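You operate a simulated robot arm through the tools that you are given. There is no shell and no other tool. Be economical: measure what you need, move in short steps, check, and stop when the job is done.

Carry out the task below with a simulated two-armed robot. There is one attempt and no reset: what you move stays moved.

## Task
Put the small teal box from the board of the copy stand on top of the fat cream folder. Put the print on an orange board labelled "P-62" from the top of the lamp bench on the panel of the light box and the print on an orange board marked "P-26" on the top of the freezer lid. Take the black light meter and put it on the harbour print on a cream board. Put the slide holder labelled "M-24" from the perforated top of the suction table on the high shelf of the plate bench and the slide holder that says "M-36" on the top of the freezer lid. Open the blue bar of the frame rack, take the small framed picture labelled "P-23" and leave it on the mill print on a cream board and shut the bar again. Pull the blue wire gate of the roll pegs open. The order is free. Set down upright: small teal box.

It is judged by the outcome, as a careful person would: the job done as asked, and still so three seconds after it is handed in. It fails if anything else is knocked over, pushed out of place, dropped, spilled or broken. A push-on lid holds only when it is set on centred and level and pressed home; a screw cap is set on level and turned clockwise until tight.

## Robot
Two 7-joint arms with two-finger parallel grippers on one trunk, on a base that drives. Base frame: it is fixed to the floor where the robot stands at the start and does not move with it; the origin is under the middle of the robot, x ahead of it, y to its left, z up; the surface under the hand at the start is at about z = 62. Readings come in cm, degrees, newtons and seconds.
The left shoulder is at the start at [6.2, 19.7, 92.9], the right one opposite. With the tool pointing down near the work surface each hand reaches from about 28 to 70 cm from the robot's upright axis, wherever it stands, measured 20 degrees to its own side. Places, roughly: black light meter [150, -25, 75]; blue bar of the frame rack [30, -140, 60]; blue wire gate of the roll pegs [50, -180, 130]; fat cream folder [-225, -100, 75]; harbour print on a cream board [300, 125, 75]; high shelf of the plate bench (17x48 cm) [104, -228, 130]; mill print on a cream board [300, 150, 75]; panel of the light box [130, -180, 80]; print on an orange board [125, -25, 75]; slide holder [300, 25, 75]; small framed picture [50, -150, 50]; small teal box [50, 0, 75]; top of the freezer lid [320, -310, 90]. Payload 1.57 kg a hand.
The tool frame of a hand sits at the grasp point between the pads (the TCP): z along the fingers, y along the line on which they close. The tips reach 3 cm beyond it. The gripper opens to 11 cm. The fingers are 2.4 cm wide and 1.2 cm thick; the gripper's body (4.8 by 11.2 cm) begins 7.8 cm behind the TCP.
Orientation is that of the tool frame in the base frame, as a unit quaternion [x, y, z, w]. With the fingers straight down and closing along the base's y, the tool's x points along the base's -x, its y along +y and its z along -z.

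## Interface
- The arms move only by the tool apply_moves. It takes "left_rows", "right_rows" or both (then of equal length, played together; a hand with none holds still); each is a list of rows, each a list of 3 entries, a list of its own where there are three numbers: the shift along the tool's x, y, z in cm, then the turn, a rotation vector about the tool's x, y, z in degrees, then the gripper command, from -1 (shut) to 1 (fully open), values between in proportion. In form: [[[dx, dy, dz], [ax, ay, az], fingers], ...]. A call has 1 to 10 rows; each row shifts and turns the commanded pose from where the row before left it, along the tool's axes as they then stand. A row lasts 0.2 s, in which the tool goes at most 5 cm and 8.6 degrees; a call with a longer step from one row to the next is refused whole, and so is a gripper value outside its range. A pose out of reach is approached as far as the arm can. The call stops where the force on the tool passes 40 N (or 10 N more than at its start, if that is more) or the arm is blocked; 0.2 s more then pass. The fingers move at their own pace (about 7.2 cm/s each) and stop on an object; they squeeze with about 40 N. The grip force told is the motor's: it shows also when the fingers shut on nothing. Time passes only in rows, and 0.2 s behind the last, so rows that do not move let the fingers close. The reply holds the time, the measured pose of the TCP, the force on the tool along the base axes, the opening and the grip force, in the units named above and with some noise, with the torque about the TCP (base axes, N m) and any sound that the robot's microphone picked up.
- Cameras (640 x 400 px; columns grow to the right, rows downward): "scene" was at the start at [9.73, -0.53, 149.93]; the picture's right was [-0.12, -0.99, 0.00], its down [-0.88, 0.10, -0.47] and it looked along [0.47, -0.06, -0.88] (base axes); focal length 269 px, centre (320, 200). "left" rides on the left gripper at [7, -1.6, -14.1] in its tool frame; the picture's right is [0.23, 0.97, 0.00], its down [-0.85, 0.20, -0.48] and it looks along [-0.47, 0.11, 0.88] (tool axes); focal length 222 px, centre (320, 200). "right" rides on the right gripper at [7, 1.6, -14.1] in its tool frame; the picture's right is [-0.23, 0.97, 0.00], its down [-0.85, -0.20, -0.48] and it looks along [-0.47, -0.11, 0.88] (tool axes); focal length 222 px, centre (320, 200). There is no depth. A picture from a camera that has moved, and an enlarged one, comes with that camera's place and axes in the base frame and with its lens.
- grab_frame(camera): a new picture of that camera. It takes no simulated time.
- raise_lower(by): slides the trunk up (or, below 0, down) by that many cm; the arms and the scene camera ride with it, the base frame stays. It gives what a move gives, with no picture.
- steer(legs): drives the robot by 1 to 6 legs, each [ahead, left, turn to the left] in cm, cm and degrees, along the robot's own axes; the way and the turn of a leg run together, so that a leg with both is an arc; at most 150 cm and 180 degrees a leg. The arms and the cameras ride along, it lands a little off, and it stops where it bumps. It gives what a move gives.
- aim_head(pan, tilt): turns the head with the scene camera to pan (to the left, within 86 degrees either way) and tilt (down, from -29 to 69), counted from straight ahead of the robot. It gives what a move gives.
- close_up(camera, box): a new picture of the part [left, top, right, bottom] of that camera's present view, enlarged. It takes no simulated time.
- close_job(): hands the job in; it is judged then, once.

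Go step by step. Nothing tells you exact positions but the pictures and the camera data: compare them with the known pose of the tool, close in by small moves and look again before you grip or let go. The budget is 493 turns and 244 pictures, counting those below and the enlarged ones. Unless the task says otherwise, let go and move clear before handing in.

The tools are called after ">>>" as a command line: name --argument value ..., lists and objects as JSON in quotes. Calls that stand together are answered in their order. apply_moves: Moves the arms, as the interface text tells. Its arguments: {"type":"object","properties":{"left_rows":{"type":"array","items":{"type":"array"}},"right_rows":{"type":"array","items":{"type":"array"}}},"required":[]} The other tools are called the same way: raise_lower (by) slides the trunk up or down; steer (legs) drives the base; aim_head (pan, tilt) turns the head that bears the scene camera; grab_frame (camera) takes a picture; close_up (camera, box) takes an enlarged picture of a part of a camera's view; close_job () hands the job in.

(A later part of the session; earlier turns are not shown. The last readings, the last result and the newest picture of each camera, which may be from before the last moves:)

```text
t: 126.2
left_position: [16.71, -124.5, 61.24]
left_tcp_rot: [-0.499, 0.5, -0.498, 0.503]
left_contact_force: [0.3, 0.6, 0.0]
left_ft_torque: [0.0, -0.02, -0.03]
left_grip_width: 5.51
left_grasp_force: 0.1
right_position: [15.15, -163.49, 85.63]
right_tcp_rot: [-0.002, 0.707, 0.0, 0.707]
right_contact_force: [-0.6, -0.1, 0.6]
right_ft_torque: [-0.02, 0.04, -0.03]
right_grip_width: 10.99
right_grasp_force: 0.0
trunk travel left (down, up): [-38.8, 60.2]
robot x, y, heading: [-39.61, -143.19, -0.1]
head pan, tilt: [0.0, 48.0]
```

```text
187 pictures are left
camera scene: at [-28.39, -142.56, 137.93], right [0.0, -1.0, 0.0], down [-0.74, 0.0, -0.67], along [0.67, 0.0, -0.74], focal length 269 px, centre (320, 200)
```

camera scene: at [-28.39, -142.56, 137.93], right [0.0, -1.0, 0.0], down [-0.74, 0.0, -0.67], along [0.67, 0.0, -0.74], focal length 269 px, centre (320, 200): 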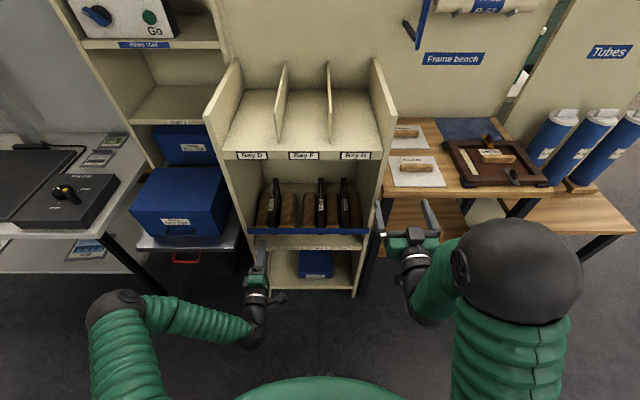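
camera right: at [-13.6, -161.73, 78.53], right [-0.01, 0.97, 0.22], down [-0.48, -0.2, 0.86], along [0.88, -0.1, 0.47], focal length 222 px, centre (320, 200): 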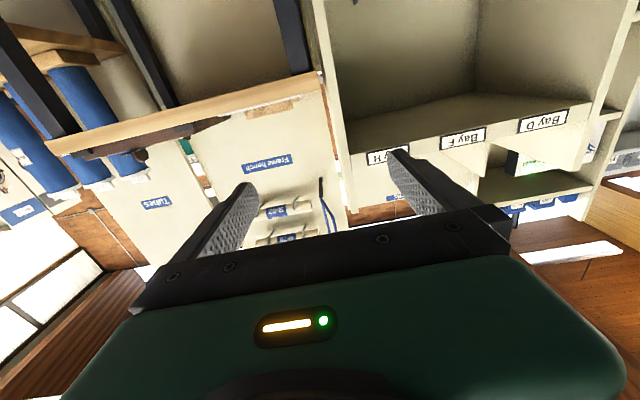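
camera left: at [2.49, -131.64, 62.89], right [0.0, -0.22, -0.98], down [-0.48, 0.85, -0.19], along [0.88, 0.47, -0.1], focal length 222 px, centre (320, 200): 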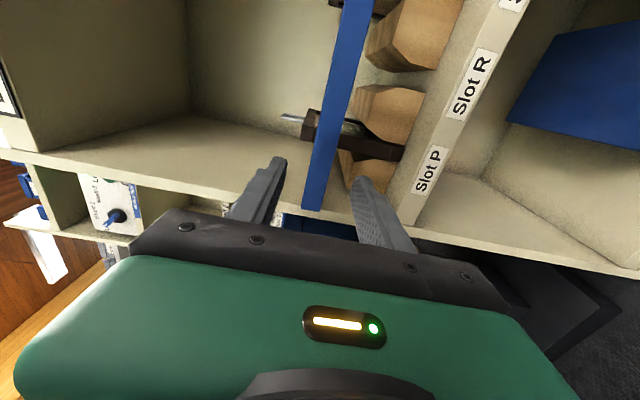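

The bar sits between the fingers. I advance 7.5 cm and close.

>>> apply_moves --left_rows '[[[0, 0, 4], [0, 0, 0], 0], [[0, 0, 3.5], [0, 0, 0], 0], [[0, 0, 0], [0, 0, 0], -1], [[0, 0, 0], [0, 0, 0], -1], [[0, 0, 0], [0, 0, 0], -1]]'

>>> grab_frame --camera "left"

```text
t: 127.5
left_position: [24.04, -124.47, 60.98]
left_tcp_rot: [-0.5, 0.5, -0.498, 0.502]
left_contact_force: [0.7, -0.7, -8.9]
left_ft_torque: [-0.75, -0.01, 0.17]
left_grip_width: 2.36
left_grasp_force: 35.9
right_position: [15.14, -163.44, 85.54]
right_tcp_rot: [-0.003, 0.707, 0.0, 0.707]
right_contact_force: [-0.4, -0.1, 0.1]
right_ft_torque: [-0.03, -0.01, 0.02]
right_grip_width: 10.98
right_grasp_force: 0.1
trunk travel left (down, up): [-38.8, 60.2]
robot x, y, heading: [-39.49, -142.87, 0.4]
head pan, tilt: [0.0, 48.0]
```

```text
186 pictures are left
camera left: at [9.96, -131.45, 62.66], right [0.0, -0.22, -0.97], down [-0.48, 0.85, -0.19], along [0.88, 0.47, -0.11], focal length 222 px, centre (320, 200)
```

left: 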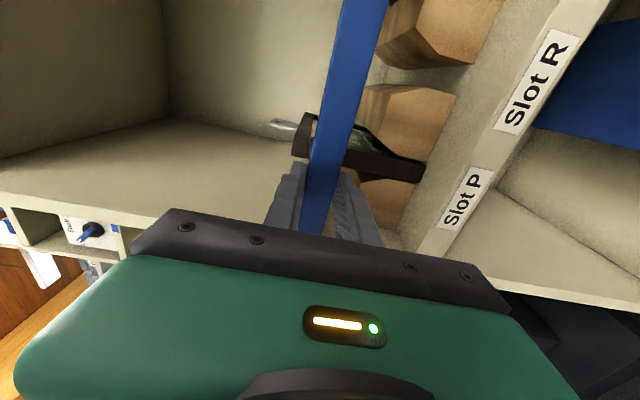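

Gripped at 2.4 cm. I pull gently outward 2 cm and read the forces.

>>> apply_moves --left_rows '[[[0, 0, -0.7], [0, 0, 0], -1], [[0, 0, -0.7], [0, 0, 0], -1], [[0, 0, -0.6], [0, 0, 0], -1], [[0, 0, 0], [0, 0, 0], -1]]'

>>> close_up --camera "scene" --box '[210, 190, 400, 290]'

```text
t: 128.4
left_position: [22.36, -124.3, 61.02]
left_tcp_rot: [-0.5, 0.502, -0.497, 0.502]
left_contact_force: [2.7, -5.3, -21.1]
left_ft_torque: [-0.88, 0.05, 0.53]
left_grip_width: 2.35
left_grasp_force: 35.6
right_position: [15.32, -163.39, 85.38]
right_tcp_rot: [-0.004, 0.708, 0.0, 0.707]
right_contact_force: [-0.1, -0.4, 0.6]
right_ft_torque: [-0.03, -0.01, 0.01]
right_grip_width: 11.0
right_grasp_force: 0.0
trunk travel left (down, up): [-38.8, 60.2]
robot x, y, heading: [-39.33, -142.93, 0.3]
head pan, tilt: [0.0, 48.0]
```

```text
3.37 times, centred on (305, 240) of scene
camera zoom: at [-27.89, -142.53, 137.86], right [0.0, -1.0, 0.0], down [-0.75, 0.0, -0.66], along [0.66, 0.0, -0.75], focal length 907 px, centre (370, 65)
```

zoom: 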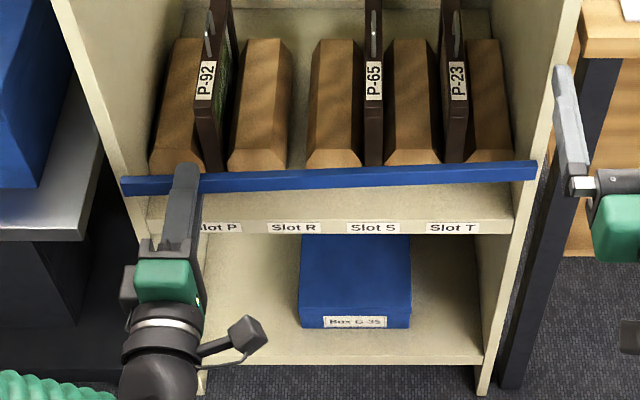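

The left end swings out freely, so the hinge is at the right. To follow the long arc I need more room: I release, back the base up 22 cm, and re-grip with the arm extended.

>>> apply_moves --left_rows '[[[0, 0.4, 0], [0, 0, 0], -0.6], [[0, 0, 0], [0, 0, 0], 0], [[0, 0, 0], [0, 0, 0], 0], [[0, 0, -4], [0, 0, 0], 0], [[0, 0, 0], [0, 0, 0], 0]]'

>>> steer --legs '[[-22, 0, 0]]'

>>> apply_moves --left_rows '[[[0, 0, 4.5], [0, 0, 0], 0], [[0, 0, 4.5], [0, 0, 0], 0], [[0, 0, 4.5], [0, 0, 0], 0], [[0, 0, 4.5], [0, 0, 0], 0], [[0, 0, 0], [0, 0, 0], 0]]'

>>> grab_frame --camera "left"

```text
t: 129.7
left_position: [18.25, -124.42, 60.94]
left_tcp_rot: [-0.499, 0.501, -0.498, 0.503]
left_contact_force: [-1.0, 0.0, 0.6]
left_ft_torque: [-0.02, -0.01, 0.02]
left_grip_width: 5.51
left_grasp_force: 0.0
right_position: [15.16, -163.31, 85.6]
right_tcp_rot: [-0.002, 0.707, 0.0, 0.707]
right_contact_force: [-1.1, 0.6, 0.1]
right_ft_torque: [0.0, 0.02, -0.01]
right_grip_width: 10.99
right_grasp_force: 0.1
trunk travel left (down, up): [-38.8, 60.2]
robot x, y, heading: [-39.23, -143.09, 0.4]
head pan, tilt: [0.0, 48.0]
```

```text
t: 131.3
left_position: [-3.45, -124.55, 60.89]
left_tcp_rot: [-0.5, 0.5, -0.497, 0.503]
left_contact_force: [-0.3, -0.2, -0.1]
left_ft_torque: [-0.04, 0.02, 0.0]
left_grip_width: 5.52
left_grasp_force: 0.1
right_position: [-6.73, -163.42, 85.6]
right_tcp_rot: [-0.004, 0.706, 0.001, 0.708]
right_contact_force: [-0.4, -0.1, 0.5]
right_ft_torque: [0.01, 0.02, 0.05]
right_grip_width: 10.99
right_grasp_force: 0.1
trunk travel left (down, up): [-38.8, 60.2]
robot x, y, heading: [-61.56, -142.81, 0.1]
head pan, tilt: [0.0, 48.0]
```

```text
t: 132.5
left_position: [14.47, -124.26, 61.35]
left_tcp_rot: [-0.499, 0.5, -0.498, 0.503]
left_contact_force: [-0.4, 0.2, -0.3]
left_ft_torque: [-0.01, -0.05, 0.02]
left_grip_width: 5.52
left_grasp_force: 0.1
right_position: [-6.8, -163.44, 85.64]
right_tcp_rot: [-0.004, 0.706, 0.0, 0.708]
right_contact_force: [0.0, -0.3, 0.6]
right_ft_torque: [-0.02, 0.02, -0.03]
right_grip_width: 11.0
right_grasp_force: 0.0
trunk travel left (down, up): [-38.8, 60.2]
robot x, y, heading: [-61.54, -143.03, 0.3]
head pan, tilt: [0.0, 48.0]
```

```text
184 pictures are left
camera left: at [0.35, -131.39, 62.99], right [0.0, -0.22, -0.98], down [-0.48, 0.85, -0.2], along [0.88, 0.47, -0.1], focal length 222 px, centre (320, 200)
```

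left: 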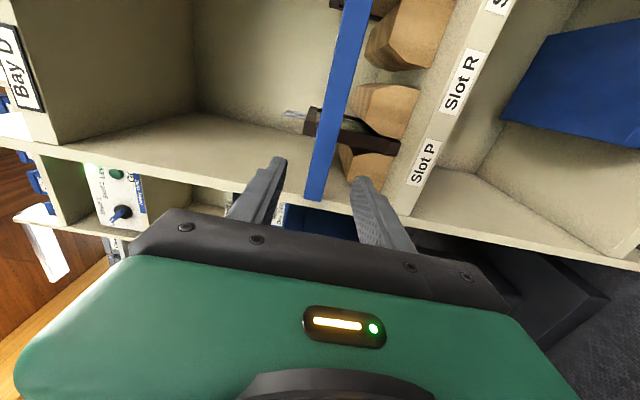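

I re-grip the bar.

>>> apply_moves --left_rows '[[[0, 0.3, 4], [0, 0, 0], 0], [[0, 0.1, 4], [0, 0, 0], 0], [[0, 0, 0], [0, 0, 0], -1], [[0, 0, 0], [0, 0, 0], -1], [[0, 0, 0], [0, 0, 0], -1]]'

```text
t: 133.7
left_position: [22.36, -124.37, 60.98]
left_tcp_rot: [-0.497, 0.499, -0.499, 0.505]
left_contact_force: [1.2, -4.3, 12.5]
left_ft_torque: [-0.89, -0.34, 0.13]
left_grip_width: 2.35
left_grasp_force: 35.8
right_position: [-6.94, -163.63, 85.73]
right_tcp_rot: [-0.003, 0.705, 0.001, 0.709]
right_contact_force: [-0.4, 0.4, 0.7]
right_ft_torque: [0.01, -0.03, -0.01]
right_grip_width: 11.0
right_grasp_force: 0.1
trunk travel left (down, up): [-38.8, 60.2]
robot x, y, heading: [-61.33, -143.09, 0.3]
head pan, tilt: [0.0, 48.0]
```

Now I follow the arc (radius ≈35 about y≈-159.7), lifting the right hand out of the way.

>>> apply_moves --left_rows '[[[0.3, -0.1, -3.2], [0, 0, 0], -1], [[0.75, 0, -3.6], [0, 0, 0], -1], [[1.05, 0, -3.55], [0, 0, 0], -1], [[0, 0, 0], [0, 0, 0], -1]]' --right_rows '[[[-4, 0, 0], [0, 0, 0], 1], [[-4, 0, 0], [0, 0, 0], 1], [[-4, 0, 0], [0, 0, 0], 1], [[0, 0, 0], [0, 0, 0], 1]]'

>>> grab_frame --camera "scene"

```text
t: 134.7
left_position: [12.17, -126.24, 61.03]
left_tcp_rot: [-0.498, 0.497, -0.498, 0.506]
left_contact_force: [-3.1, 10.4, 20.1]
left_ft_torque: [0.01, -0.67, 0.46]
left_grip_width: 2.35
left_grasp_force: 36.1
right_position: [-6.33, -163.49, 97.71]
right_tcp_rot: [-0.004, 0.705, 0.001, 0.709]
right_contact_force: [-1.2, 0.9, 1.2]
right_ft_torque: [0.0, -0.01, -0.01]
right_grip_width: 10.98
right_grasp_force: 0.0
right hand out of reach, approached as far as the arm can: row 1
trunk travel left (down, up): [-38.8, 60.2]
robot x, y, heading: [-61.24, -142.86, 0.4]
head pan, tilt: [0.0, 48.0]
```

```text
183 pictures are left
camera scene: at [-50.68, -142.54, 138.0], right [0.0, -1.0, 0.0], down [-0.74, 0.0, -0.67], along [0.67, 0.0, -0.74], focal length 269 px, centre (320, 200)
```

scene: 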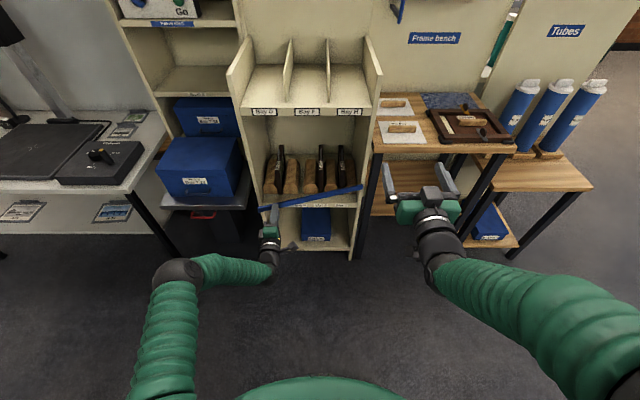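

It swings. I continue, easing up and slightly outward.

>>> apply_moves --left_rows '[[[1.2, -0.4, -3.3], [0, 0, 0], -1], [[1.6, 0, -3.2], [0, 0, 0], -1], [[2.0, 0, -3.0], [0, 0, 0], -1], [[2.3, 0, -2.8], [0, 0, 0], -1], [[0, 0, 0], [0, 0, 0], -1]]'

```text
t: 135.9
left_position: [-0.02, -133.37, 60.87]
left_tcp_rot: [-0.5, 0.5, -0.498, 0.502]
left_contact_force: [-6.0, 10.4, 0.7]
left_ft_torque: [0.04, 0.0, 0.83]
left_grip_width: 2.37
left_grasp_force: 35.8
right_position: [-6.14, -163.45, 97.47]
right_tcp_rot: [-0.005, 0.706, 0.0, 0.708]
right_contact_force: [-0.8, -0.4, -1.0]
right_ft_torque: [-0.01, 0.02, 0.01]
right_grip_width: 11.02
right_grasp_force: 0.0
trunk travel left (down, up): [-38.8, 60.2]
robot x, y, heading: [-61.5, -143.13, 0.4]
head pan, tilt: [0.0, 48.0]
```

>>> apply_moves --left_rows '[[[2.5, 0, -2.7], [0, 0, 0], -1], [[2.8, 0, -2.4], [0, 0, 0], -1], [[3.0, 0, -2.0], [0, 0, 0], -1], [[3.3, 0, -1.6], [0, 0, 0], -1], [[3.4, 0, -1.2], [0, 0, 0], -1], [[0, 0, 0], [0, 0, 0], -1]]'

>>> grab_frame --camera "scene"

```text
t: 137.3
left_position: [-9.56, -148.81, 60.89]
left_tcp_rot: [-0.498, 0.5, -0.498, 0.503]
left_contact_force: [-0.6, 0.8, 1.5]
left_ft_torque: [0.03, -0.01, -0.01]
left_grip_width: 0.01
left_grasp_force: 21.3
right_position: [-6.03, -163.55, 97.33]
right_tcp_rot: [-0.004, 0.706, 0.002, 0.708]
right_contact_force: [0.1, 0.3, -0.1]
right_ft_torque: [0.05, -0.02, 0.02]
right_grip_width: 11.0
right_grasp_force: 0.0
trunk travel left (down, up): [-38.8, 60.2]
robot x, y, heading: [-61.18, -142.94, 0.1]
head pan, tilt: [0.0, 48.0]
```

```text
182 pictures are left
camera scene: at [-50.16, -142.78, 137.93], right [0.0, -1.0, 0.0], down [-0.74, 0.0, -0.67], along [0.67, 0.0, -0.74], focal length 269 px, centre (320, 200)
```

scene: 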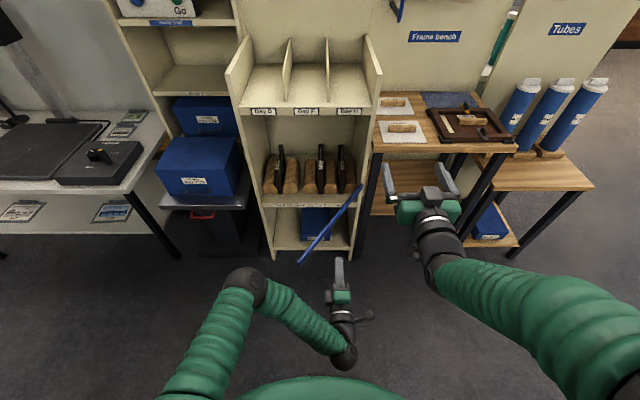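

It slipped off at about 55° open. I go over the bar's end and push it on from the rack side with closed fingers.

>>> apply_moves --left_rows '[[[0, -4.5, 0], [0, 0, 0], -1], [[0, -4.5, 0], [0, 0, 0], -1], [[-4.5, 0, 1], [0, 0, 0], -1], [[-4.5, 0, 1], [0, 0, 0], -1], [[-4.5, 0, 1], [0, 0, 0], -1], [[-4.5, 0, 1.5], [0, 0, 0], -1], [[-3.5, 0, 1.5], [0, 0, 0], -1], [[0, 4.5, 0], [0, 0, 0], -1], [[0, 4.5, 0], [0, 0, 0], -1], [[0, 0, 0], [0, 0, 0], -1]]'

>>> grab_frame --camera "scene"

```text
t: 139.5
left_position: [-4.35, -127.1, 61.04]
left_tcp_rot: [-0.498, 0.5, -0.498, 0.503]
left_contact_force: [0.2, 0.8, 0.7]
left_ft_torque: [-0.01, 0.0, -0.02]
left_grip_width: 0.0
left_grasp_force: 21.5
right_position: [-6.08, -163.77, 97.41]
right_tcp_rot: [-0.003, 0.706, 0.0, 0.708]
right_contact_force: [-0.4, 0.5, 0.4]
right_ft_torque: [0.0, -0.01, 0.02]
right_grip_width: 11.01
right_grasp_force: 0.1
trunk travel left (down, up): [-38.8, 60.2]
robot x, y, heading: [-61.64, -142.63, 0.1]
head pan, tilt: [0.0, 48.0]
```

```text
181 pictures are left
camera scene: at [-50.18, -142.68, 137.93], right [0.0, -1.0, 0.0], down [-0.74, 0.0, -0.67], along [0.67, 0.0, -0.74], focal length 269 px, centre (320, 200)
```

scene: 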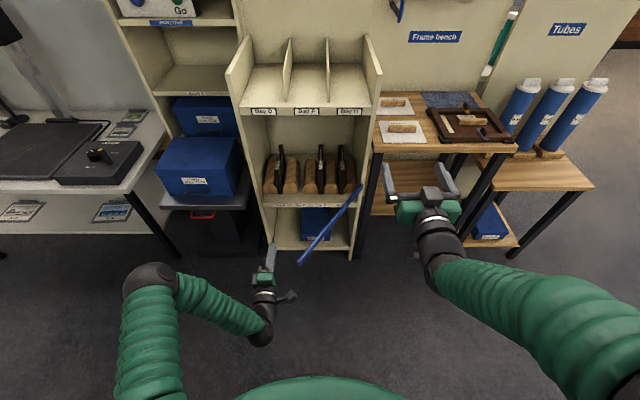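

I sweep toward −y to push the bar fully open.

>>> apply_moves --left_rows '[[[4, 0, -0.3], [0, 0, 0], -1], [[4, 0, -0.3], [0, 0, 0], -1], [[4, 0, -0.3], [0, 0, 0], -1], [[4, 0, -0.3], [0, 0, 0], -1], [[4, 0, -0.3], [0, 0, 0], -1], [[4, 0, 0], [0, 0, 0], -1], [[3, 0, 0], [0, 0, 0], -1], [[0, 0, 0], [0, 0, 0], -1]]'

>>> grab_frame --camera "scene"

```text
t: 140.6
left_position: [-5.48, -143.07, 60.56]
left_tcp_rot: [-0.498, 0.502, -0.498, 0.502]
left_contact_force: [0.2, -0.6, 0.2]
left_ft_torque: [0.02, 0.02, 0.02]
left_grip_width: 0.01
left_grasp_force: 21.3
right_position: [-6.08, -163.56, 97.42]
right_tcp_rot: [-0.003, 0.706, 0.001, 0.708]
right_contact_force: [-0.2, -0.1, -1.5]
right_ft_torque: [-0.01, 0.0, 0.02]
right_grip_width: 11.02
right_grasp_force: 0.1
trunk travel left (down, up): [-38.8, 60.2]
robot x, y, heading: [-61.56, -142.76, 0.2]
head pan, tilt: [0.0, 48.0]
stopped in row 5 (left hand): the force on the tool passed its limit at 41 N (the readings are from after the stop); the commanded pose is now the measured one
```

```text
180 pictures are left
camera scene: at [-50.18, -142.79, 137.92], right [0.0, -1.0, 0.0], down [-0.74, 0.0, -0.67], along [0.67, 0.0, -0.74], focal length 269 px, centre (320, 200)
```

scene: 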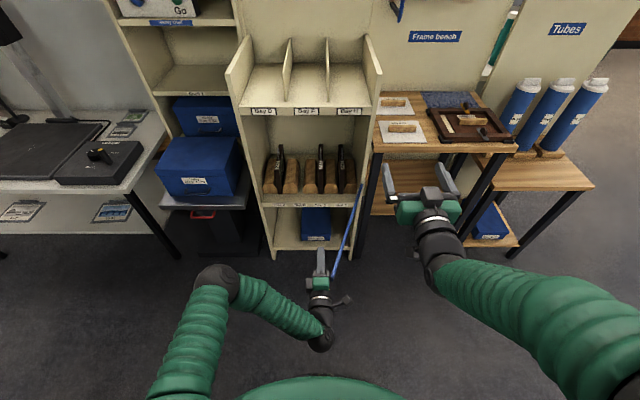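

Bar at ~71°. I continue slowly.

>>> apply_moves --left_rows '[[[1.5, 0, -0.1], [0, 0, 0], -1], [[1.5, 0, -0.1], [0, 0, 0], -1], [[1.5, 0, -0.1], [0, 0, 0], -1], [[1.5, 0, 0], [0, 0, 0], -1], [[1.5, 0, 0], [0, 0, 0], -1], [[1.5, 0, 0], [0, 0, 0], -1], [[1.5, 0, 0], [0, 0, 0], -1], [[1.5, 0, 0], [0, 0, 0], -1], [[1.5, 0, 0], [0, 0, 0], -1]]'

>>> grab_frame --camera "scene"

```text
t: 142.6
left_position: [-5.83, -156.49, 60.49]
left_tcp_rot: [-0.499, 0.502, -0.497, 0.502]
left_contact_force: [-0.1, -0.2, -0.1]
left_ft_torque: [0.03, -0.01, 0.0]
left_grip_width: 0.0
left_grasp_force: 21.4
right_position: [-6.12, -163.75, 97.4]
right_tcp_rot: [-0.002, 0.706, 0.0, 0.708]
right_contact_force: [-0.5, -1.4, -0.9]
right_ft_torque: [-0.03, -0.02, 0.04]
right_grip_width: 10.99
right_grasp_force: 0.2
trunk travel left (down, up): [-38.8, 60.2]
robot x, y, heading: [-61.6, -142.88, 0.3]
head pan, tilt: [0.0, 48.0]
```

```text
179 pictures are left
camera scene: at [-50.17, -142.9, 137.93], right [0.0, -1.0, 0.0], down [-0.74, 0.0, -0.67], along [0.67, 0.0, -0.74], focal length 269 px, centre (320, 200)
```

scene: 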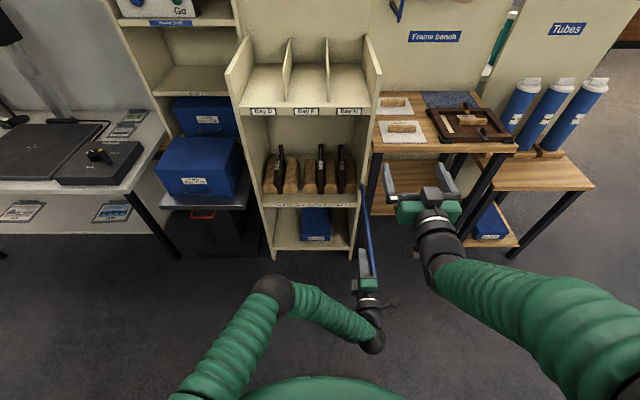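

Nearly 90°. A little further, gently.

>>> apply_moves --left_rows '[[[1.3, 0, 0], [0, 0, 0], -1], [[1.3, 0, 0], [0, 0, 0], -1], [[1.3, 0, 0], [0, 0, 0], -1], [[1.3, 0, 0], [0, 0, 0], -1], [[0, 0, 0], [0, 0, 0], -1]]'

>>> close_up --camera "scene" --box '[240, 120, 440, 320]'

```text
t: 143.8
left_position: [-5.94, -161.85, 60.38]
left_tcp_rot: [-0.499, 0.501, -0.498, 0.502]
left_contact_force: [-0.7, -0.4, 0.8]
left_ft_torque: [-0.02, -0.01, -0.03]
left_grip_width: 0.0
left_grasp_force: 21.2
right_position: [-6.16, -163.67, 97.37]
right_tcp_rot: [-0.004, 0.706, 0.002, 0.708]
right_contact_force: [0.4, 0.1, -0.7]
right_ft_torque: [0.0, -0.02, 0.0]
right_grip_width: 10.98
right_grasp_force: 0.0
trunk travel left (down, up): [-38.8, 60.2]
robot x, y, heading: [-61.37, -142.94, 0.3]
head pan, tilt: [0.0, 48.0]
```

```text
2.00 times, centred on (340, 220) of scene
camera zoom: at [-50.17, -142.89, 137.93], right [0.0, -1.0, 0.0], down [-0.74, 0.0, -0.67], along [0.67, 0.0, -0.74], focal length 539 px, centre (280, 160)
```

zoom: 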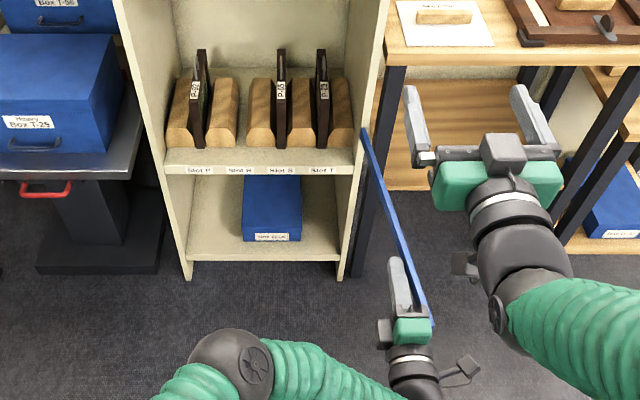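

The bar is open past 90°. I move the left hand back to the left and unroll it for gripping the frame.

>>> apply_moves --left_rows '[[[-4, 0, 0], [0, 0, 0], -1], [[-4, 0, 0], [0, 0, 0], -0.5], [[-4, 0, 0], [0, 0, 0], 0], [[-2, 0, 0], [0, 0, 8.5], 0], [[0, 0, 0], [0, 0, 8.5], 0], [[0, 0, 0], [0, 0, 8.5], 0], [[0, 0, 0], [0, 0, 8.5], 0], [[0, 0, 0], [0, 0, 8.5], 0], [[0, 0, 0], [0, 0, 8.5], 0], [[0, 0, 0], [0, 0, 8.5], 0]]'

>>> apply_moves --left_rows '[[[0, 0, 0], [0, 0, 8.5], 0], [[0, 0, 0], [0, 0, 8.5], 0], [[0, 0, 0], [0, 0, 8.5], 0], [[0, 0, 0], [0, 0, 5], 0], [[0, 0, 0], [0, 0, 0], 0]]'

>>> steer --legs '[[15, 0, 0]]'

>>> grab_frame --camera "left"

>>> close_up --camera "scene" --box '[240, 120, 440, 320]'

```text
t: 146.0
left_position: [-5.8, -147.86, 60.63]
left_tcp_rot: [-0.182, 0.683, -0.183, 0.683]
left_contact_force: [-0.4, -0.3, -0.2]
left_ft_torque: [-0.03, 0.01, 0.02]
left_grip_width: 5.5
left_grasp_force: 0.0
right_position: [-6.26, -163.72, 97.45]
right_tcp_rot: [-0.003, 0.706, 0.002, 0.708]
right_contact_force: [-0.1, 0.7, 0.9]
right_ft_torque: [0.0, 0.0, -0.03]
right_grip_width: 10.97
right_grasp_force: 0.0
trunk travel left (down, up): [-38.8, 60.2]
robot x, y, heading: [-61.73, -143.11, -0.0]
head pan, tilt: [0.0, 48.0]
```

```text
t: 147.2
left_position: [-5.94, -147.68, 60.55]
left_tcp_rot: [0.002, 0.707, 0.006, 0.707]
left_contact_force: [-0.2, 0.4, -0.1]
left_ft_torque: [0.02, 0.02, -0.02]
left_grip_width: 5.52
left_grasp_force: 0.1
right_position: [-6.22, -163.62, 97.49]
right_tcp_rot: [-0.004, 0.706, 0.002, 0.708]
right_contact_force: [-0.9, 0.4, 0.0]
right_ft_torque: [0.02, -0.03, 0.0]
right_grip_width: 11.02
right_grasp_force: 0.0
trunk travel left (down, up): [-38.8, 60.2]
robot x, y, heading: [-61.29, -143.05, 0.3]
head pan, tilt: [0.0, 48.0]
```

```text
t: 148.5
left_position: [9.25, -148.03, 60.57]
left_tcp_rot: [0.003, 0.708, 0.002, 0.706]
left_contact_force: [-0.2, 0.5, -1.1]
left_ft_torque: [0.02, -0.02, 0.02]
left_grip_width: 5.51
left_grasp_force: 0.0
right_position: [9.0, -163.9, 97.31]
right_tcp_rot: [-0.002, 0.706, -0.001, 0.708]
right_contact_force: [0.6, 0.4, 0.1]
right_ft_torque: [0.0, -0.02, -0.04]
right_grip_width: 11.01
right_grasp_force: 0.1
trunk travel left (down, up): [-38.8, 60.2]
robot x, y, heading: [-46.42, -142.8, 0.0]
head pan, tilt: [0.0, 48.0]
```

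```text
177 pictures are left
camera left: at [-4.95, -149.59, 53.68], right [0.0, 0.98, -0.22], down [-0.48, 0.19, 0.86], along [0.88, 0.1, 0.47], focal length 222 px, centre (320, 200)
```

left: 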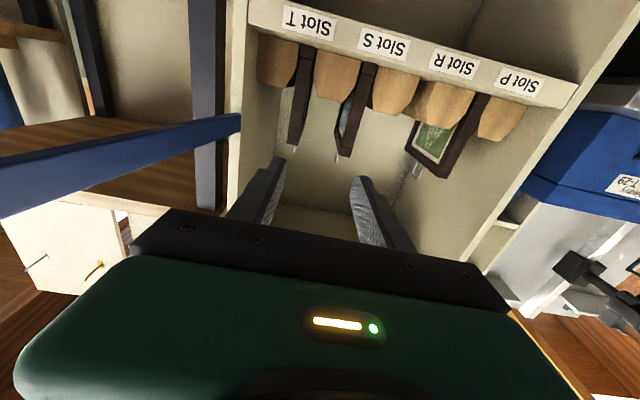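

```text
2.00 times, centred on (340, 220) of scene
camera zoom: at [-35.01, -142.87, 137.92], right [0.0, -1.0, 0.0], down [-0.75, 0.0, -0.67], along [0.67, 0.0, -0.75], focal length 539 px, centre (280, 160)
```

zoom: 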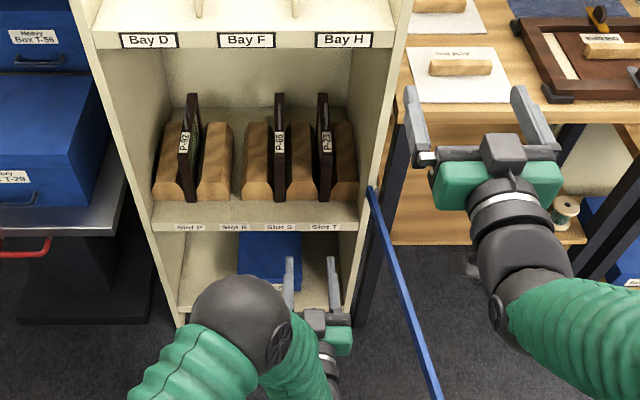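

P-23 is at y≈-152, wood blocks up to z≈57.5, frame top ≈65. I drive 6 cm ahead and stage the left hand before it at z≈61.8.

>>> steer --legs '[[6, 0, 0]]'

>>> apply_moves --left_rows '[[[-1.2, -4, 0], [0, 0, 0], 0.3], [[0, 0, 4], [0, 0, 0], 0.3], [[0, 0, 4], [0, 0, 0], 0.3], [[0, 0, 0], [0, 0, 0], 0.3]]'

>>> grab_frame --camera "left"

>>> close_up --camera "scene" --box '[240, 140, 400, 300]'

```text
t: 149.5
left_position: [15.5, -147.78, 60.7]
left_tcp_rot: [0.003, 0.708, 0.002, 0.707]
left_contact_force: [-0.9, -0.8, 0.2]
left_ft_torque: [-0.04, -0.02, -0.01]
left_grip_width: 5.5
left_grasp_force: 0.0
right_position: [15.09, -163.81, 97.31]
right_tcp_rot: [-0.002, 0.707, 0.0, 0.707]
right_contact_force: [0.4, 0.3, 0.0]
right_ft_torque: [0.01, -0.03, -0.01]
right_grip_width: 10.98
right_grasp_force: 0.1
trunk travel left (down, up): [-38.8, 60.2]
robot x, y, heading: [-40.46, -142.96, 0.2]
head pan, tilt: [0.0, 48.0]
```

```text
t: 150.5
left_position: [24.15, -150.58, 62.57]
left_tcp_rot: [-0.007, 0.705, 0.011, 0.709]
left_contact_force: [-0.3, -0.5, -0.1]
left_ft_torque: [-0.01, 0.0, -0.01]
left_grip_width: 7.18
left_grasp_force: 0.1
right_position: [14.86, -163.66, 97.6]
right_tcp_rot: [-0.002, 0.705, 0.0, 0.709]
right_contact_force: [-0.8, 0.1, -0.4]
right_ft_torque: [-0.01, 0.03, -0.02]
right_grip_width: 11.01
right_grasp_force: 0.1
trunk travel left (down, up): [-38.8, 60.2]
robot x, y, heading: [-39.66, -143.18, 0.2]
head pan, tilt: [0.0, 48.0]
```

```text
175 pictures are left
camera left: at [9.97, -152.56, 55.46], right [-0.02, 0.97, -0.22], down [-0.49, 0.18, 0.85], along [0.87, 0.13, 0.47], focal length 222 px, centre (320, 200)
```

left: 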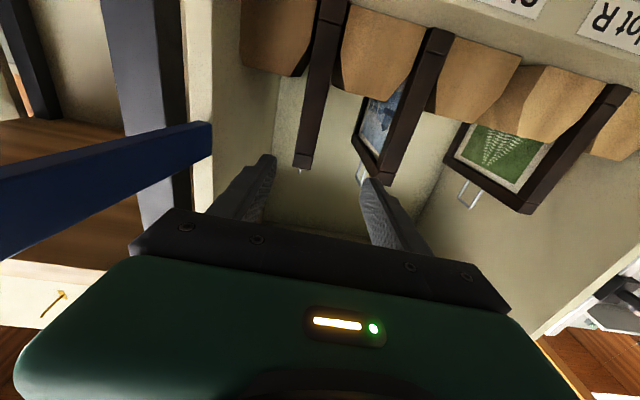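

```text
2.50 times, centred on (320, 220) of scene
camera zoom: at [-29.01, -142.86, 138.12], right [0.0, -1.0, 0.0], down [-0.74, 0.0, -0.67], along [0.67, 0.0, -0.74], focal length 673 px, centre (320, 150)
```

zoom: 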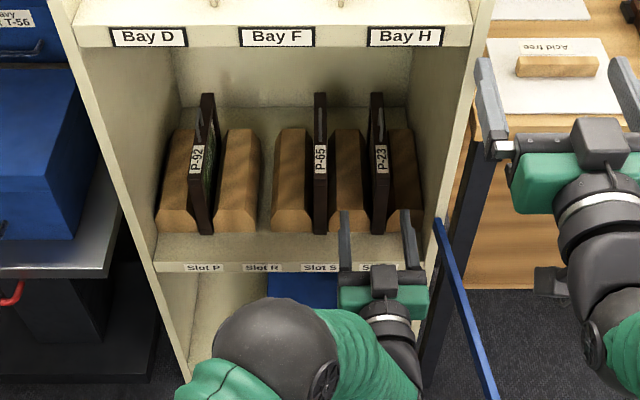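

Frame at y≈-152.2, top ≈64. I adjust and advance with the fingers on both sides of it.

>>> apply_moves --left_rows '[[[1.5, -1.6, 0], [0, 0, 0], 0.3], [[0, 0, 4], [0, 0, 0], 0.3], [[0, 0, 4], [0, 0, 0], 0.3], [[0, 0, 3], [0, 0, 0], 0.3], [[0, 0, 0], [0, 0, 0], 0.3]]'

>>> grab_frame --camera "left"

>>> close_up --camera "scene" --box '[280, 160, 380, 260]'

```text
t: 151.7
left_position: [35.11, -152.51, 60.84]
left_tcp_rot: [-0.003, 0.706, 0.006, 0.708]
left_contact_force: [-1.2, -0.2, 0.6]
left_ft_torque: [0.02, 0.0, 0.02]
left_grip_width: 7.16
left_grasp_force: 0.0
right_position: [14.91, -163.78, 97.37]
right_tcp_rot: [-0.003, 0.706, 0.001, 0.709]
right_contact_force: [0.3, 0.3, -0.2]
right_ft_torque: [-0.01, -0.04, 0.02]
right_grip_width: 11.0
right_grasp_force: 0.1
trunk travel left (down, up): [-38.8, 60.2]
robot x, y, heading: [-40.12, -143.07, 0.0]
head pan, tilt: [0.0, 48.0]
```

```text
173 pictures are left
camera left: at [20.87, -154.24, 53.84], right [-0.01, 0.98, -0.22], down [-0.48, 0.19, 0.85], along [0.87, 0.12, 0.47], focal length 222 px, centre (320, 200)
```

left: 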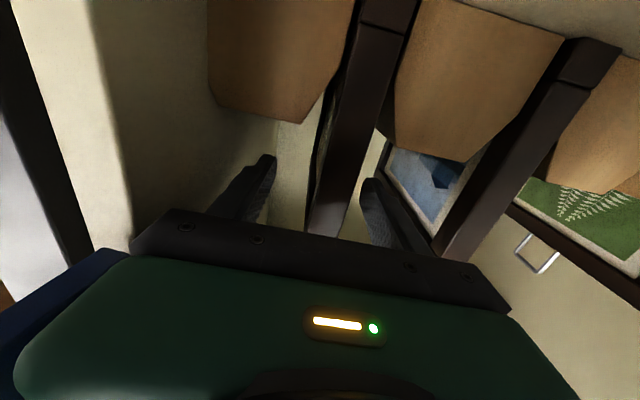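

```text
4.00 times, centred on (330, 210) of scene
camera zoom: at [-29.02, -142.87, 137.81], right [0.0, -1.0, 0.0], down [-0.74, 0.0, -0.67], along [0.67, 0.0, -0.74], focal length 1077 px, centre (280, 160)
```

zoom: 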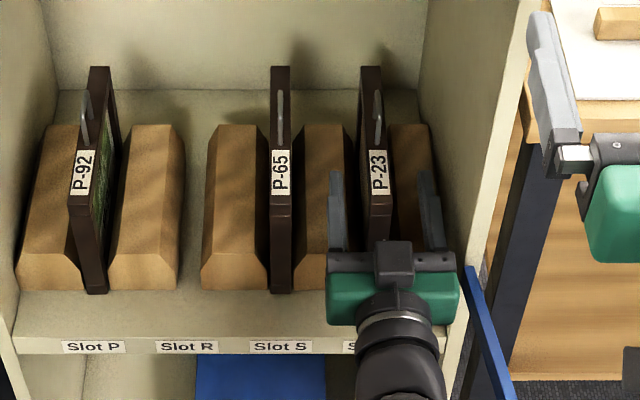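

The label is on the top edge; the frame spans x 34–52.6, z 49–63. I centre (+0.7 y), advance 4 cm and grip.

>>> apply_moves --left_rows '[[[0, 0.6, 0], [0, 0, 0], 0.3], [[0, 0, 2.2], [0, 0, 0], 0.3], [[0, 0, 2], [0, 0, 0], 0.3], [[0, 0, 0], [0, 0, 0], -1], [[0, 0, 0], [0, 0, 0], -1], [[0, 0, 0], [0, 0, 0], -1], [[0, 0, 0], [0, 0, 0], -1]]'

>>> close_up --camera "scene" --box '[280, 160, 380, 260]'

```text
t: 153.3
left_position: [37.43, -152.27, 60.71]
left_tcp_rot: [0.002, 0.707, 0.003, 0.707]
left_contact_force: [0.1, -0.2, -0.3]
left_ft_torque: [-0.01, 0.13, -0.01]
left_grip_width: 2.0
left_grasp_force: 33.7
left hand out of reach, approached as far as the arm can: row 3
right_position: [14.87, -163.76, 97.26]
right_tcp_rot: [-0.002, 0.706, 0.0, 0.708]
right_contact_force: [-0.2, 0.2, -0.4]
right_ft_torque: [-0.03, 0.04, 0.0]
right_grip_width: 10.99
right_grasp_force: 0.0
trunk travel left (down, up): [-38.8, 60.2]
robot x, y, heading: [-39.92, -143.13, 0.2]
head pan, tilt: [0.0, 48.0]
```

```text
4.00 times, centred on (330, 210) of scene
camera zoom: at [-28.9, -142.87, 137.92], right [0.0, -1.0, 0.0], down [-0.74, 0.0, -0.67], along [0.67, 0.0, -0.74], focal length 1077 px, centre (280, 160)
```

zoom: 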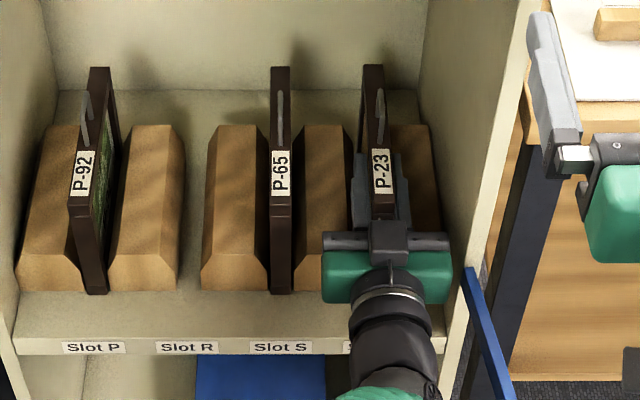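

Gripped at 2.0 cm. I lift 2 cm and check.

>>> apply_moves --left_rows '[[[-1, 0, 0], [0, 0, 0], -1], [[-1, 0, 0], [0, 0, 0], -1], [[0, 0, 0], [0, 0, 0], -1]]'

>>> close_up --camera "scene" --box '[280, 160, 380, 260]'

```text
t: 154.1
left_position: [37.29, -152.25, 62.74]
left_tcp_rot: [0.002, 0.707, 0.003, 0.707]
left_contact_force: [0.0, 0.6, -3.3]
left_ft_torque: [-0.03, 0.1, 0.0]
left_grip_width: 2.0
left_grasp_force: 34.1
right_position: [14.86, -163.77, 97.33]
right_tcp_rot: [-0.002, 0.706, 0.001, 0.708]
right_contact_force: [-0.5, -0.4, 0.4]
right_ft_torque: [-0.01, 0.0, 0.01]
right_grip_width: 11.0
right_grasp_force: 0.2
trunk travel left (down, up): [-38.8, 60.2]
robot x, y, heading: [-40.34, -142.72, 0.2]
head pan, tilt: [0.0, 48.0]
```

```text
4.00 times, centred on (330, 210) of scene
camera zoom: at [-28.88, -142.87, 137.91], right [0.0, -1.0, 0.0], down [-0.75, 0.0, -0.67], along [0.67, 0.0, -0.75], focal length 1077 px, centre (280, 160)
```

zoom: 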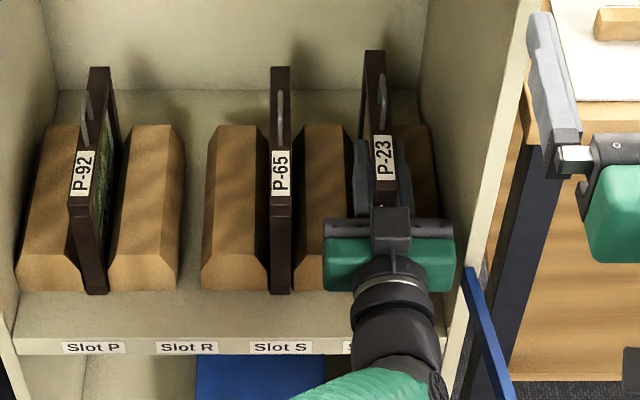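

The frame hangs well. I drive straight back 28 cm, drawing it out of the slot.

>>> steer --legs '[[-28, 0, 0]]'

>>> apply_moves --left_rows '[[[-4, 0, 0], [0, 0, 0], -1], [[-4, 1, 0], [0, 0, 0], -1], [[-4, 2, 0], [0, 0, 0], -1], [[-4, 2, 0], [0, 0, 0], -1], [[-4, 2, 0], [0, 0, 0], -1], [[-3, 3, 0], [0, 0, 0], -1], [[0, 4, 0], [0, 0, 0], -1], [[0, 4, 0], [0, 0, 0], -1]]'

>>> grab_frame --camera "scene"

```text
t: 156.1
left_position: [8.57, -152.98, 62.87]
left_tcp_rot: [0.006, 0.706, 0.0, 0.708]
left_contact_force: [-0.5, 0.1, -3.1]
left_ft_torque: [0.02, 0.07, 0.01]
left_grip_width: 1.97
left_grasp_force: 34.0
right_position: [-14.0, -164.18, 97.44]
right_tcp_rot: [0.001, 0.706, -0.002, 0.708]
right_contact_force: [-0.5, -0.3, 0.2]
right_ft_torque: [-0.04, 0.01, 0.0]
right_grip_width: 11.0
right_grasp_force: 0.1
trunk travel left (down, up): [-38.8, 60.2]
robot x, y, heading: [-69.01, -142.93, -0.4]
head pan, tilt: [0.0, 48.0]
```

```text
t: 157.9
left_position: [8.59, -134.99, 85.89]
left_tcp_rot: [0.005, 0.706, -0.002, 0.708]
left_contact_force: [-0.4, -0.4, -3.3]
left_ft_torque: [0.0, 0.12, 0.0]
left_grip_width: 2.0
left_grasp_force: 33.7
right_position: [-14.13, -164.02, 97.64]
right_tcp_rot: [0.0, 0.706, -0.003, 0.709]
right_contact_force: [-0.6, -0.7, 0.1]
right_ft_torque: [0.0, 0.0, 0.0]
right_grip_width: 10.99
right_grasp_force: 0.1
trunk travel left (down, up): [-38.8, 60.2]
robot x, y, heading: [-69.01, -142.68, -0.4]
head pan, tilt: [0.0, 48.0]
```

```text
169 pictures are left
camera scene: at [-57.55, -142.61, 137.92], right [-0.01, -1.0, 0.0], down [-0.74, 0.01, -0.67], along [0.67, -0.01, -0.74], focal length 269 px, centre (320, 200)
```

scene: 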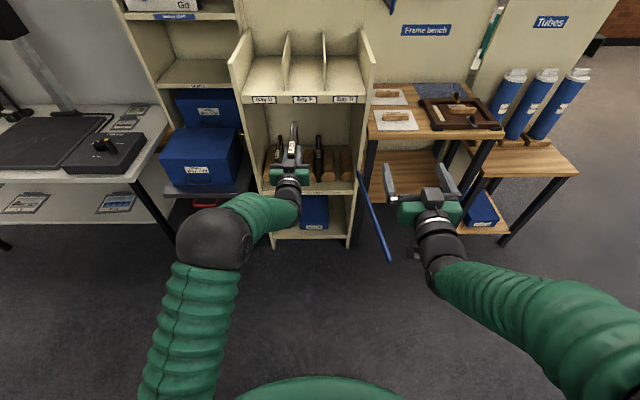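

P-23 is out. I stage the right hand, fingers shut, on the outer (−y) side of the bar.

>>> apply_moves --right_rows '[[[0, -4, 1], [0, 0, 0], 0], [[0, -4, 1], [0, 0, 0], -1], [[0, -4, 1], [0, 0, 0], -1], [[4.8, 0, 0.5], [0, 0, 0], -1], [[4.8, 0, 0.5], [0, 0, 0], -1], [[4.8, 0, 0.5], [0, 0, 0], -1], [[4.8, 0, 0.5], [0, 0, 0], -1], [[4.8, 0, 0.5], [0, 0, 0], -1], [[4.8, 0, 0.5], [0, 0, 0], -1], [[4.8, 0, 0], [0, 0, 0], -1]]'

>>> grab_frame --camera "scene"

```text
t: 160.1
left_position: [8.59, -135.2, 85.82]
left_tcp_rot: [0.006, 0.706, 0.0, 0.708]
left_contact_force: [-0.2, -0.5, -2.7]
left_ft_torque: [0.01, 0.13, 0.0]
left_grip_width: 1.97
left_grasp_force: 33.1
right_position: [-8.08, -176.41, 63.59]
right_tcp_rot: [0.001, 0.705, -0.004, 0.709]
right_contact_force: [-0.4, -0.1, 0.1]
right_ft_torque: [-0.01, 0.01, -0.01]
right_grip_width: 0.02
right_grasp_force: 21.4
trunk travel left (down, up): [-38.8, 60.2]
robot x, y, heading: [-68.81, -142.93, -0.6]
head pan, tilt: [0.0, 48.0]
```

```text
168 pictures are left
camera scene: at [-57.36, -142.96, 137.91], right [-0.01, -1.0, 0.0], down [-0.75, 0.01, -0.67], along [0.67, 0.0, -0.75], focal length 269 px, centre (320, 200)
```

scene: 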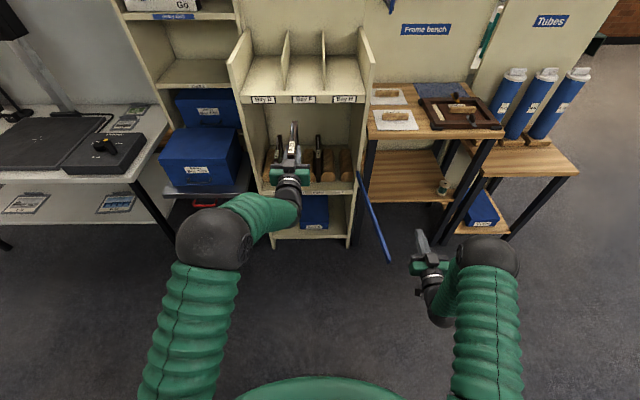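

I sweep the bar toward closed, slowly, raising the left hand further.

>>> apply_moves --left_rows '[[[-3, 1, 0], [0, 0, 0], -1], [[-3, 1, 0], [0, 0, 0], -1], [[-3, 1, 0], [0, 0, 0], -1], [[-3, 1, 0], [0, 0, 0], -1], [[0, 0, 0], [0, 0, 0], -1], [[0, 0, 0], [0, 0, 0], -1], [[0, 0, 0], [0, 0, 0], -1], [[0, 0, 0], [0, 0, 0], -1], [[0, 0, 0], [0, 0, 0], -1], [[0, 0, 0], [0, 0, 0], -1]]' --right_rows '[[[2.3, 0, 0], [0, 0, 0], -1], [[0, 3, 0], [0, 0, 0], -1], [[0, 2.5, 0], [0, 0, 0], -1], [[0, 1.7, 0], [0, 0, 0], -1], [[0, 1.7, 0], [0, 0, 0], -1], [[0, 1.7, 0], [0, 0, 0], -1], [[0, 1.7, 0], [0, 0, 0], -1], [[0, 1.7, 0], [0, 0, 0], -1], [[0, 1.7, 0], [0, 0, 0], -1], [[0, 1.7, 0], [0, 0, 0], -1]]'

>>> apply_moves --right_rows '[[[0, 1.7, 0], [0, 0, 0], -1], [[0, 1.7, 0], [0, 0, 0], -1], [[0, 1.7, 0], [0, 0, 0], -1], [[0, 1.7, 0], [0, 0, 0], -1], [[0, 1.7, 0.3], [0, 0, 0], -1], [[0, 1.7, 0.3], [0, 0, 0], -1], [[0, 1.7, 0.5], [0, 0, 0], -1], [[0, 1.7, 0.5], [0, 0, 0], -1], [[0, 1.7, 0.5], [0, 0, 0], -1]]'

>>> grab_frame --camera "scene"

```text
t: 162.3
left_position: [8.32, -131.05, 97.67]
left_tcp_rot: [0.005, 0.706, -0.001, 0.708]
left_contact_force: [0.3, 0.4, -3.1]
left_ft_torque: [0.03, 0.1, -0.02]
left_grip_width: 1.98
left_grasp_force: 34.0
right_position: [-7.86, -158.81, 61.54]
right_tcp_rot: [0.0, 0.705, -0.003, 0.71]
right_contact_force: [-8.9, 0.1, -0.7]
right_ft_torque: [0.08, 0.16, -0.15]
right_grip_width: 0.0
right_grasp_force: 20.8
trunk travel left (down, up): [-38.8, 60.2]
robot x, y, heading: [-69.11, -142.73, -0.4]
head pan, tilt: [0.0, 48.0]
```

```text
t: 164.3
left_position: [8.4, -131.15, 97.79]
left_tcp_rot: [0.005, 0.706, -0.002, 0.708]
left_contact_force: [0.5, 0.3, -2.5]
left_ft_torque: [0.01, 0.12, 0.0]
left_grip_width: 2.01
left_grasp_force: 33.4
right_position: [-5.72, -143.62, 61.61]
right_tcp_rot: [-0.001, 0.705, -0.002, 0.709]
right_contact_force: [-0.1, 0.6, -0.4]
right_ft_torque: [-0.02, -0.03, 0.0]
right_grip_width: 0.01
right_grasp_force: 21.0
trunk travel left (down, up): [-38.8, 60.2]
robot x, y, heading: [-69.06, -142.7, -0.4]
head pan, tilt: [0.0, 48.0]
```

```text
167 pictures are left
camera scene: at [-57.45, -142.6, 137.91], right [-0.01, -1.0, 0.0], down [-0.75, 0.0, -0.67], along [0.67, -0.01, -0.75], focal length 269 px, centre (320, 200)
```

scene: 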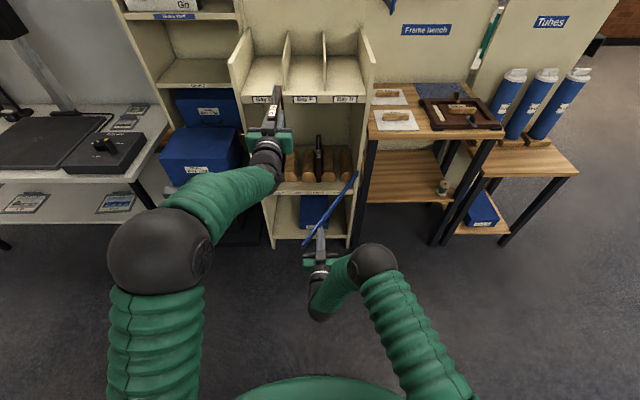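

Bar at ~58°. I push it along its closing arc.

>>> apply_moves --right_rows '[[[0, 1.7, 1.4], [0, 0, 0], -1], [[0, 1.7, 2], [0, 0, 0], -1], [[0, 1.7, 2.2], [0, 0, 0], -1], [[0, 1.7, 2.2], [0, 0, 0], -1], [[0, 1.7, 2.2], [0, 0, 0], -1], [[0, 1.6, 2.2], [0, 0, 0], -1], [[0, 1.2, 2.4], [0, 0, 0], -1], [[0, 1.2, 2.4], [0, 0, 0], -1], [[0, 1, 2.4], [0, 0, 0], -1]]'

>>> grab_frame --camera "scene"

```text
t: 166.3
left_position: [8.33, -131.16, 97.7]
left_tcp_rot: [0.004, 0.706, -0.001, 0.708]
left_contact_force: [-0.5, 0.2, -2.5]
left_ft_torque: [-0.01, 0.1, 0.01]
left_grip_width: 1.99
left_grasp_force: 33.7
right_position: [10.55, -133.11, 64.26]
right_tcp_rot: [-0.001, 0.705, -0.003, 0.709]
right_contact_force: [0.1, -0.1, -0.6]
right_ft_torque: [-0.02, -0.01, 0.0]
right_grip_width: 0.01
right_grasp_force: 21.3
right hand out of reach, approached as far as the arm can: row 7, 8, 9
trunk travel left (down, up): [-38.8, 60.2]
robot x, y, heading: [-68.91, -142.8, -0.2]
head pan, tilt: [0.0, 48.0]
```

```text
166 pictures are left
camera scene: at [-57.43, -142.6, 137.9], right [-0.01, -1.0, 0.0], down [-0.75, 0.0, -0.67], along [0.67, -0.01, -0.75], focal length 269 px, centre (320, 200)
```

scene: 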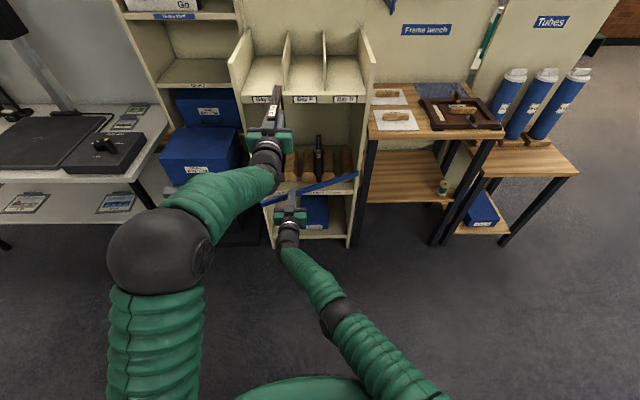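

I retract the left hand with the frame, and bring the right hand down a bit before finishing the push by driving.

>>> apply_moves --left_rows '[[[0, 0, -4], [0, 0, 0], -1], [[0, 0, -4], [0, 0, 0], -1], [[0, 0, -4], [0, 0, 0], -1], [[0, 0, -4], [0, 0, 0], -1], [[0, 0, 0], [0, 0, 0], -1]]' --right_rows '[[[0, 0, -3], [0, 0, 0], -1], [[2, 0, -3], [0, 0, 0], -1], [[1.2, 0, -2], [0, 0, 0], -1], [[0, 0, 0], [0, 0, 0], -1], [[0, 0, 0], [0, 0, 0], -1]]'

```text
t: 167.5
left_position: [-7.55, -130.61, 97.92]
left_tcp_rot: [0.005, 0.707, -0.001, 0.708]
left_contact_force: [-0.1, -0.8, -2.7]
left_ft_torque: [0.03, 0.08, 0.0]
left_grip_width: 1.97
left_grasp_force: 33.3
right_position: [2.71, -133.7, 60.98]
right_tcp_rot: [0.001, 0.705, -0.005, 0.709]
right_contact_force: [0.0, 0.4, -0.2]
right_ft_torque: [-0.02, -0.01, -0.01]
right_grip_width: 0.0
right_grasp_force: 21.4
trunk travel left (down, up): [-38.8, 60.2]
robot x, y, heading: [-68.95, -143.06, -0.4]
head pan, tilt: [0.0, 48.0]
```

>>> steer --legs '[[14, 0, 0.4]]'

>>> apply_moves --right_rows '[[[0, 0, 1.5], [0, 0, 0], -1], [[0, 0, 1.5], [0, 0, 0], -1], [[0, 0, 1.2], [0, 0, 0], -1], [[0, 0, 1], [0, 0, 0], -1], [[0, 0, 0.8], [0, 0, 0], -1], [[0, 0, 0.8], [0, 0, 0], -1], [[0, 0, 0.8], [0, 0, 0], -1]]'

>>> close_up --camera "scene" --box '[220, 120, 420, 280]'

```text
t: 168.8
left_position: [6.3, -130.44, 97.9]
left_tcp_rot: [0.002, 0.707, 0.001, 0.707]
left_contact_force: [1.4, 0.7, -2.2]
left_ft_torque: [-0.01, 0.07, 0.04]
left_grip_width: 2.0
left_grasp_force: 33.2
right_position: [16.64, -133.46, 61.18]
right_tcp_rot: [-0.001, 0.705, -0.003, 0.709]
right_contact_force: [0.3, -0.9, 0.6]
right_ft_torque: [0.0, -0.01, -0.04]
right_grip_width: 0.01
right_grasp_force: 21.4
trunk travel left (down, up): [-38.8, 60.2]
robot x, y, heading: [-54.87, -143.13, -0.1]
head pan, tilt: [0.0, 48.0]
```

```text
t: 170.4
left_position: [5.56, -130.44, 98.01]
left_tcp_rot: [0.004, 0.706, 0.001, 0.709]
left_contact_force: [0.1, -0.2, -3.4]
left_ft_torque: [-0.04, 0.16, 0.04]
left_grip_width: 1.98
left_grasp_force: 33.5
right_position: [22.36, -133.08, 61.31]
right_tcp_rot: [-0.007, 0.708, 0.001, 0.706]
right_contact_force: [-13.5, -0.5, 2.3]
right_ft_torque: [-0.17, -0.13, -0.05]
right_grip_width: 0.01
right_grasp_force: 21.2
right hand out of reach, approached as far as the arm can: row 6, 7
trunk travel left (down, up): [-38.8, 60.2]
robot x, y, heading: [-54.98, -142.97, 0.1]
head pan, tilt: [0.0, 48.0]
stopped in row 7 (right hand): the force on the tool passed its limit at 47 N (the readings are from after the stop); the commanded pose is now the measured one
```

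```text
2.50 times, centred on (320, 200) of scene
camera zoom: at [-44.1, -142.59, 137.92], right [0.0, -1.0, 0.0], down [-0.74, 0.0, -0.67], along [0.67, 0.0, -0.74], focal length 673 px, centre (320, 200)
```

zoom: 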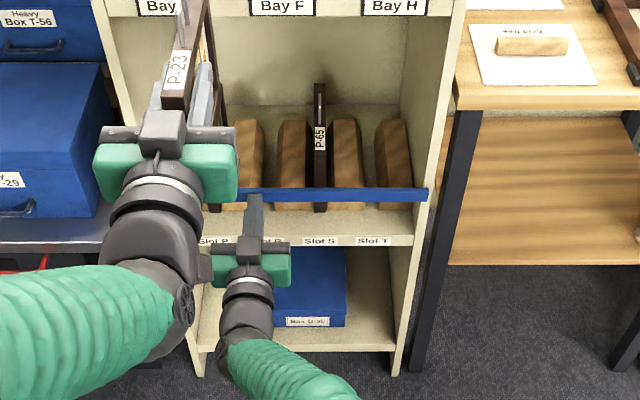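

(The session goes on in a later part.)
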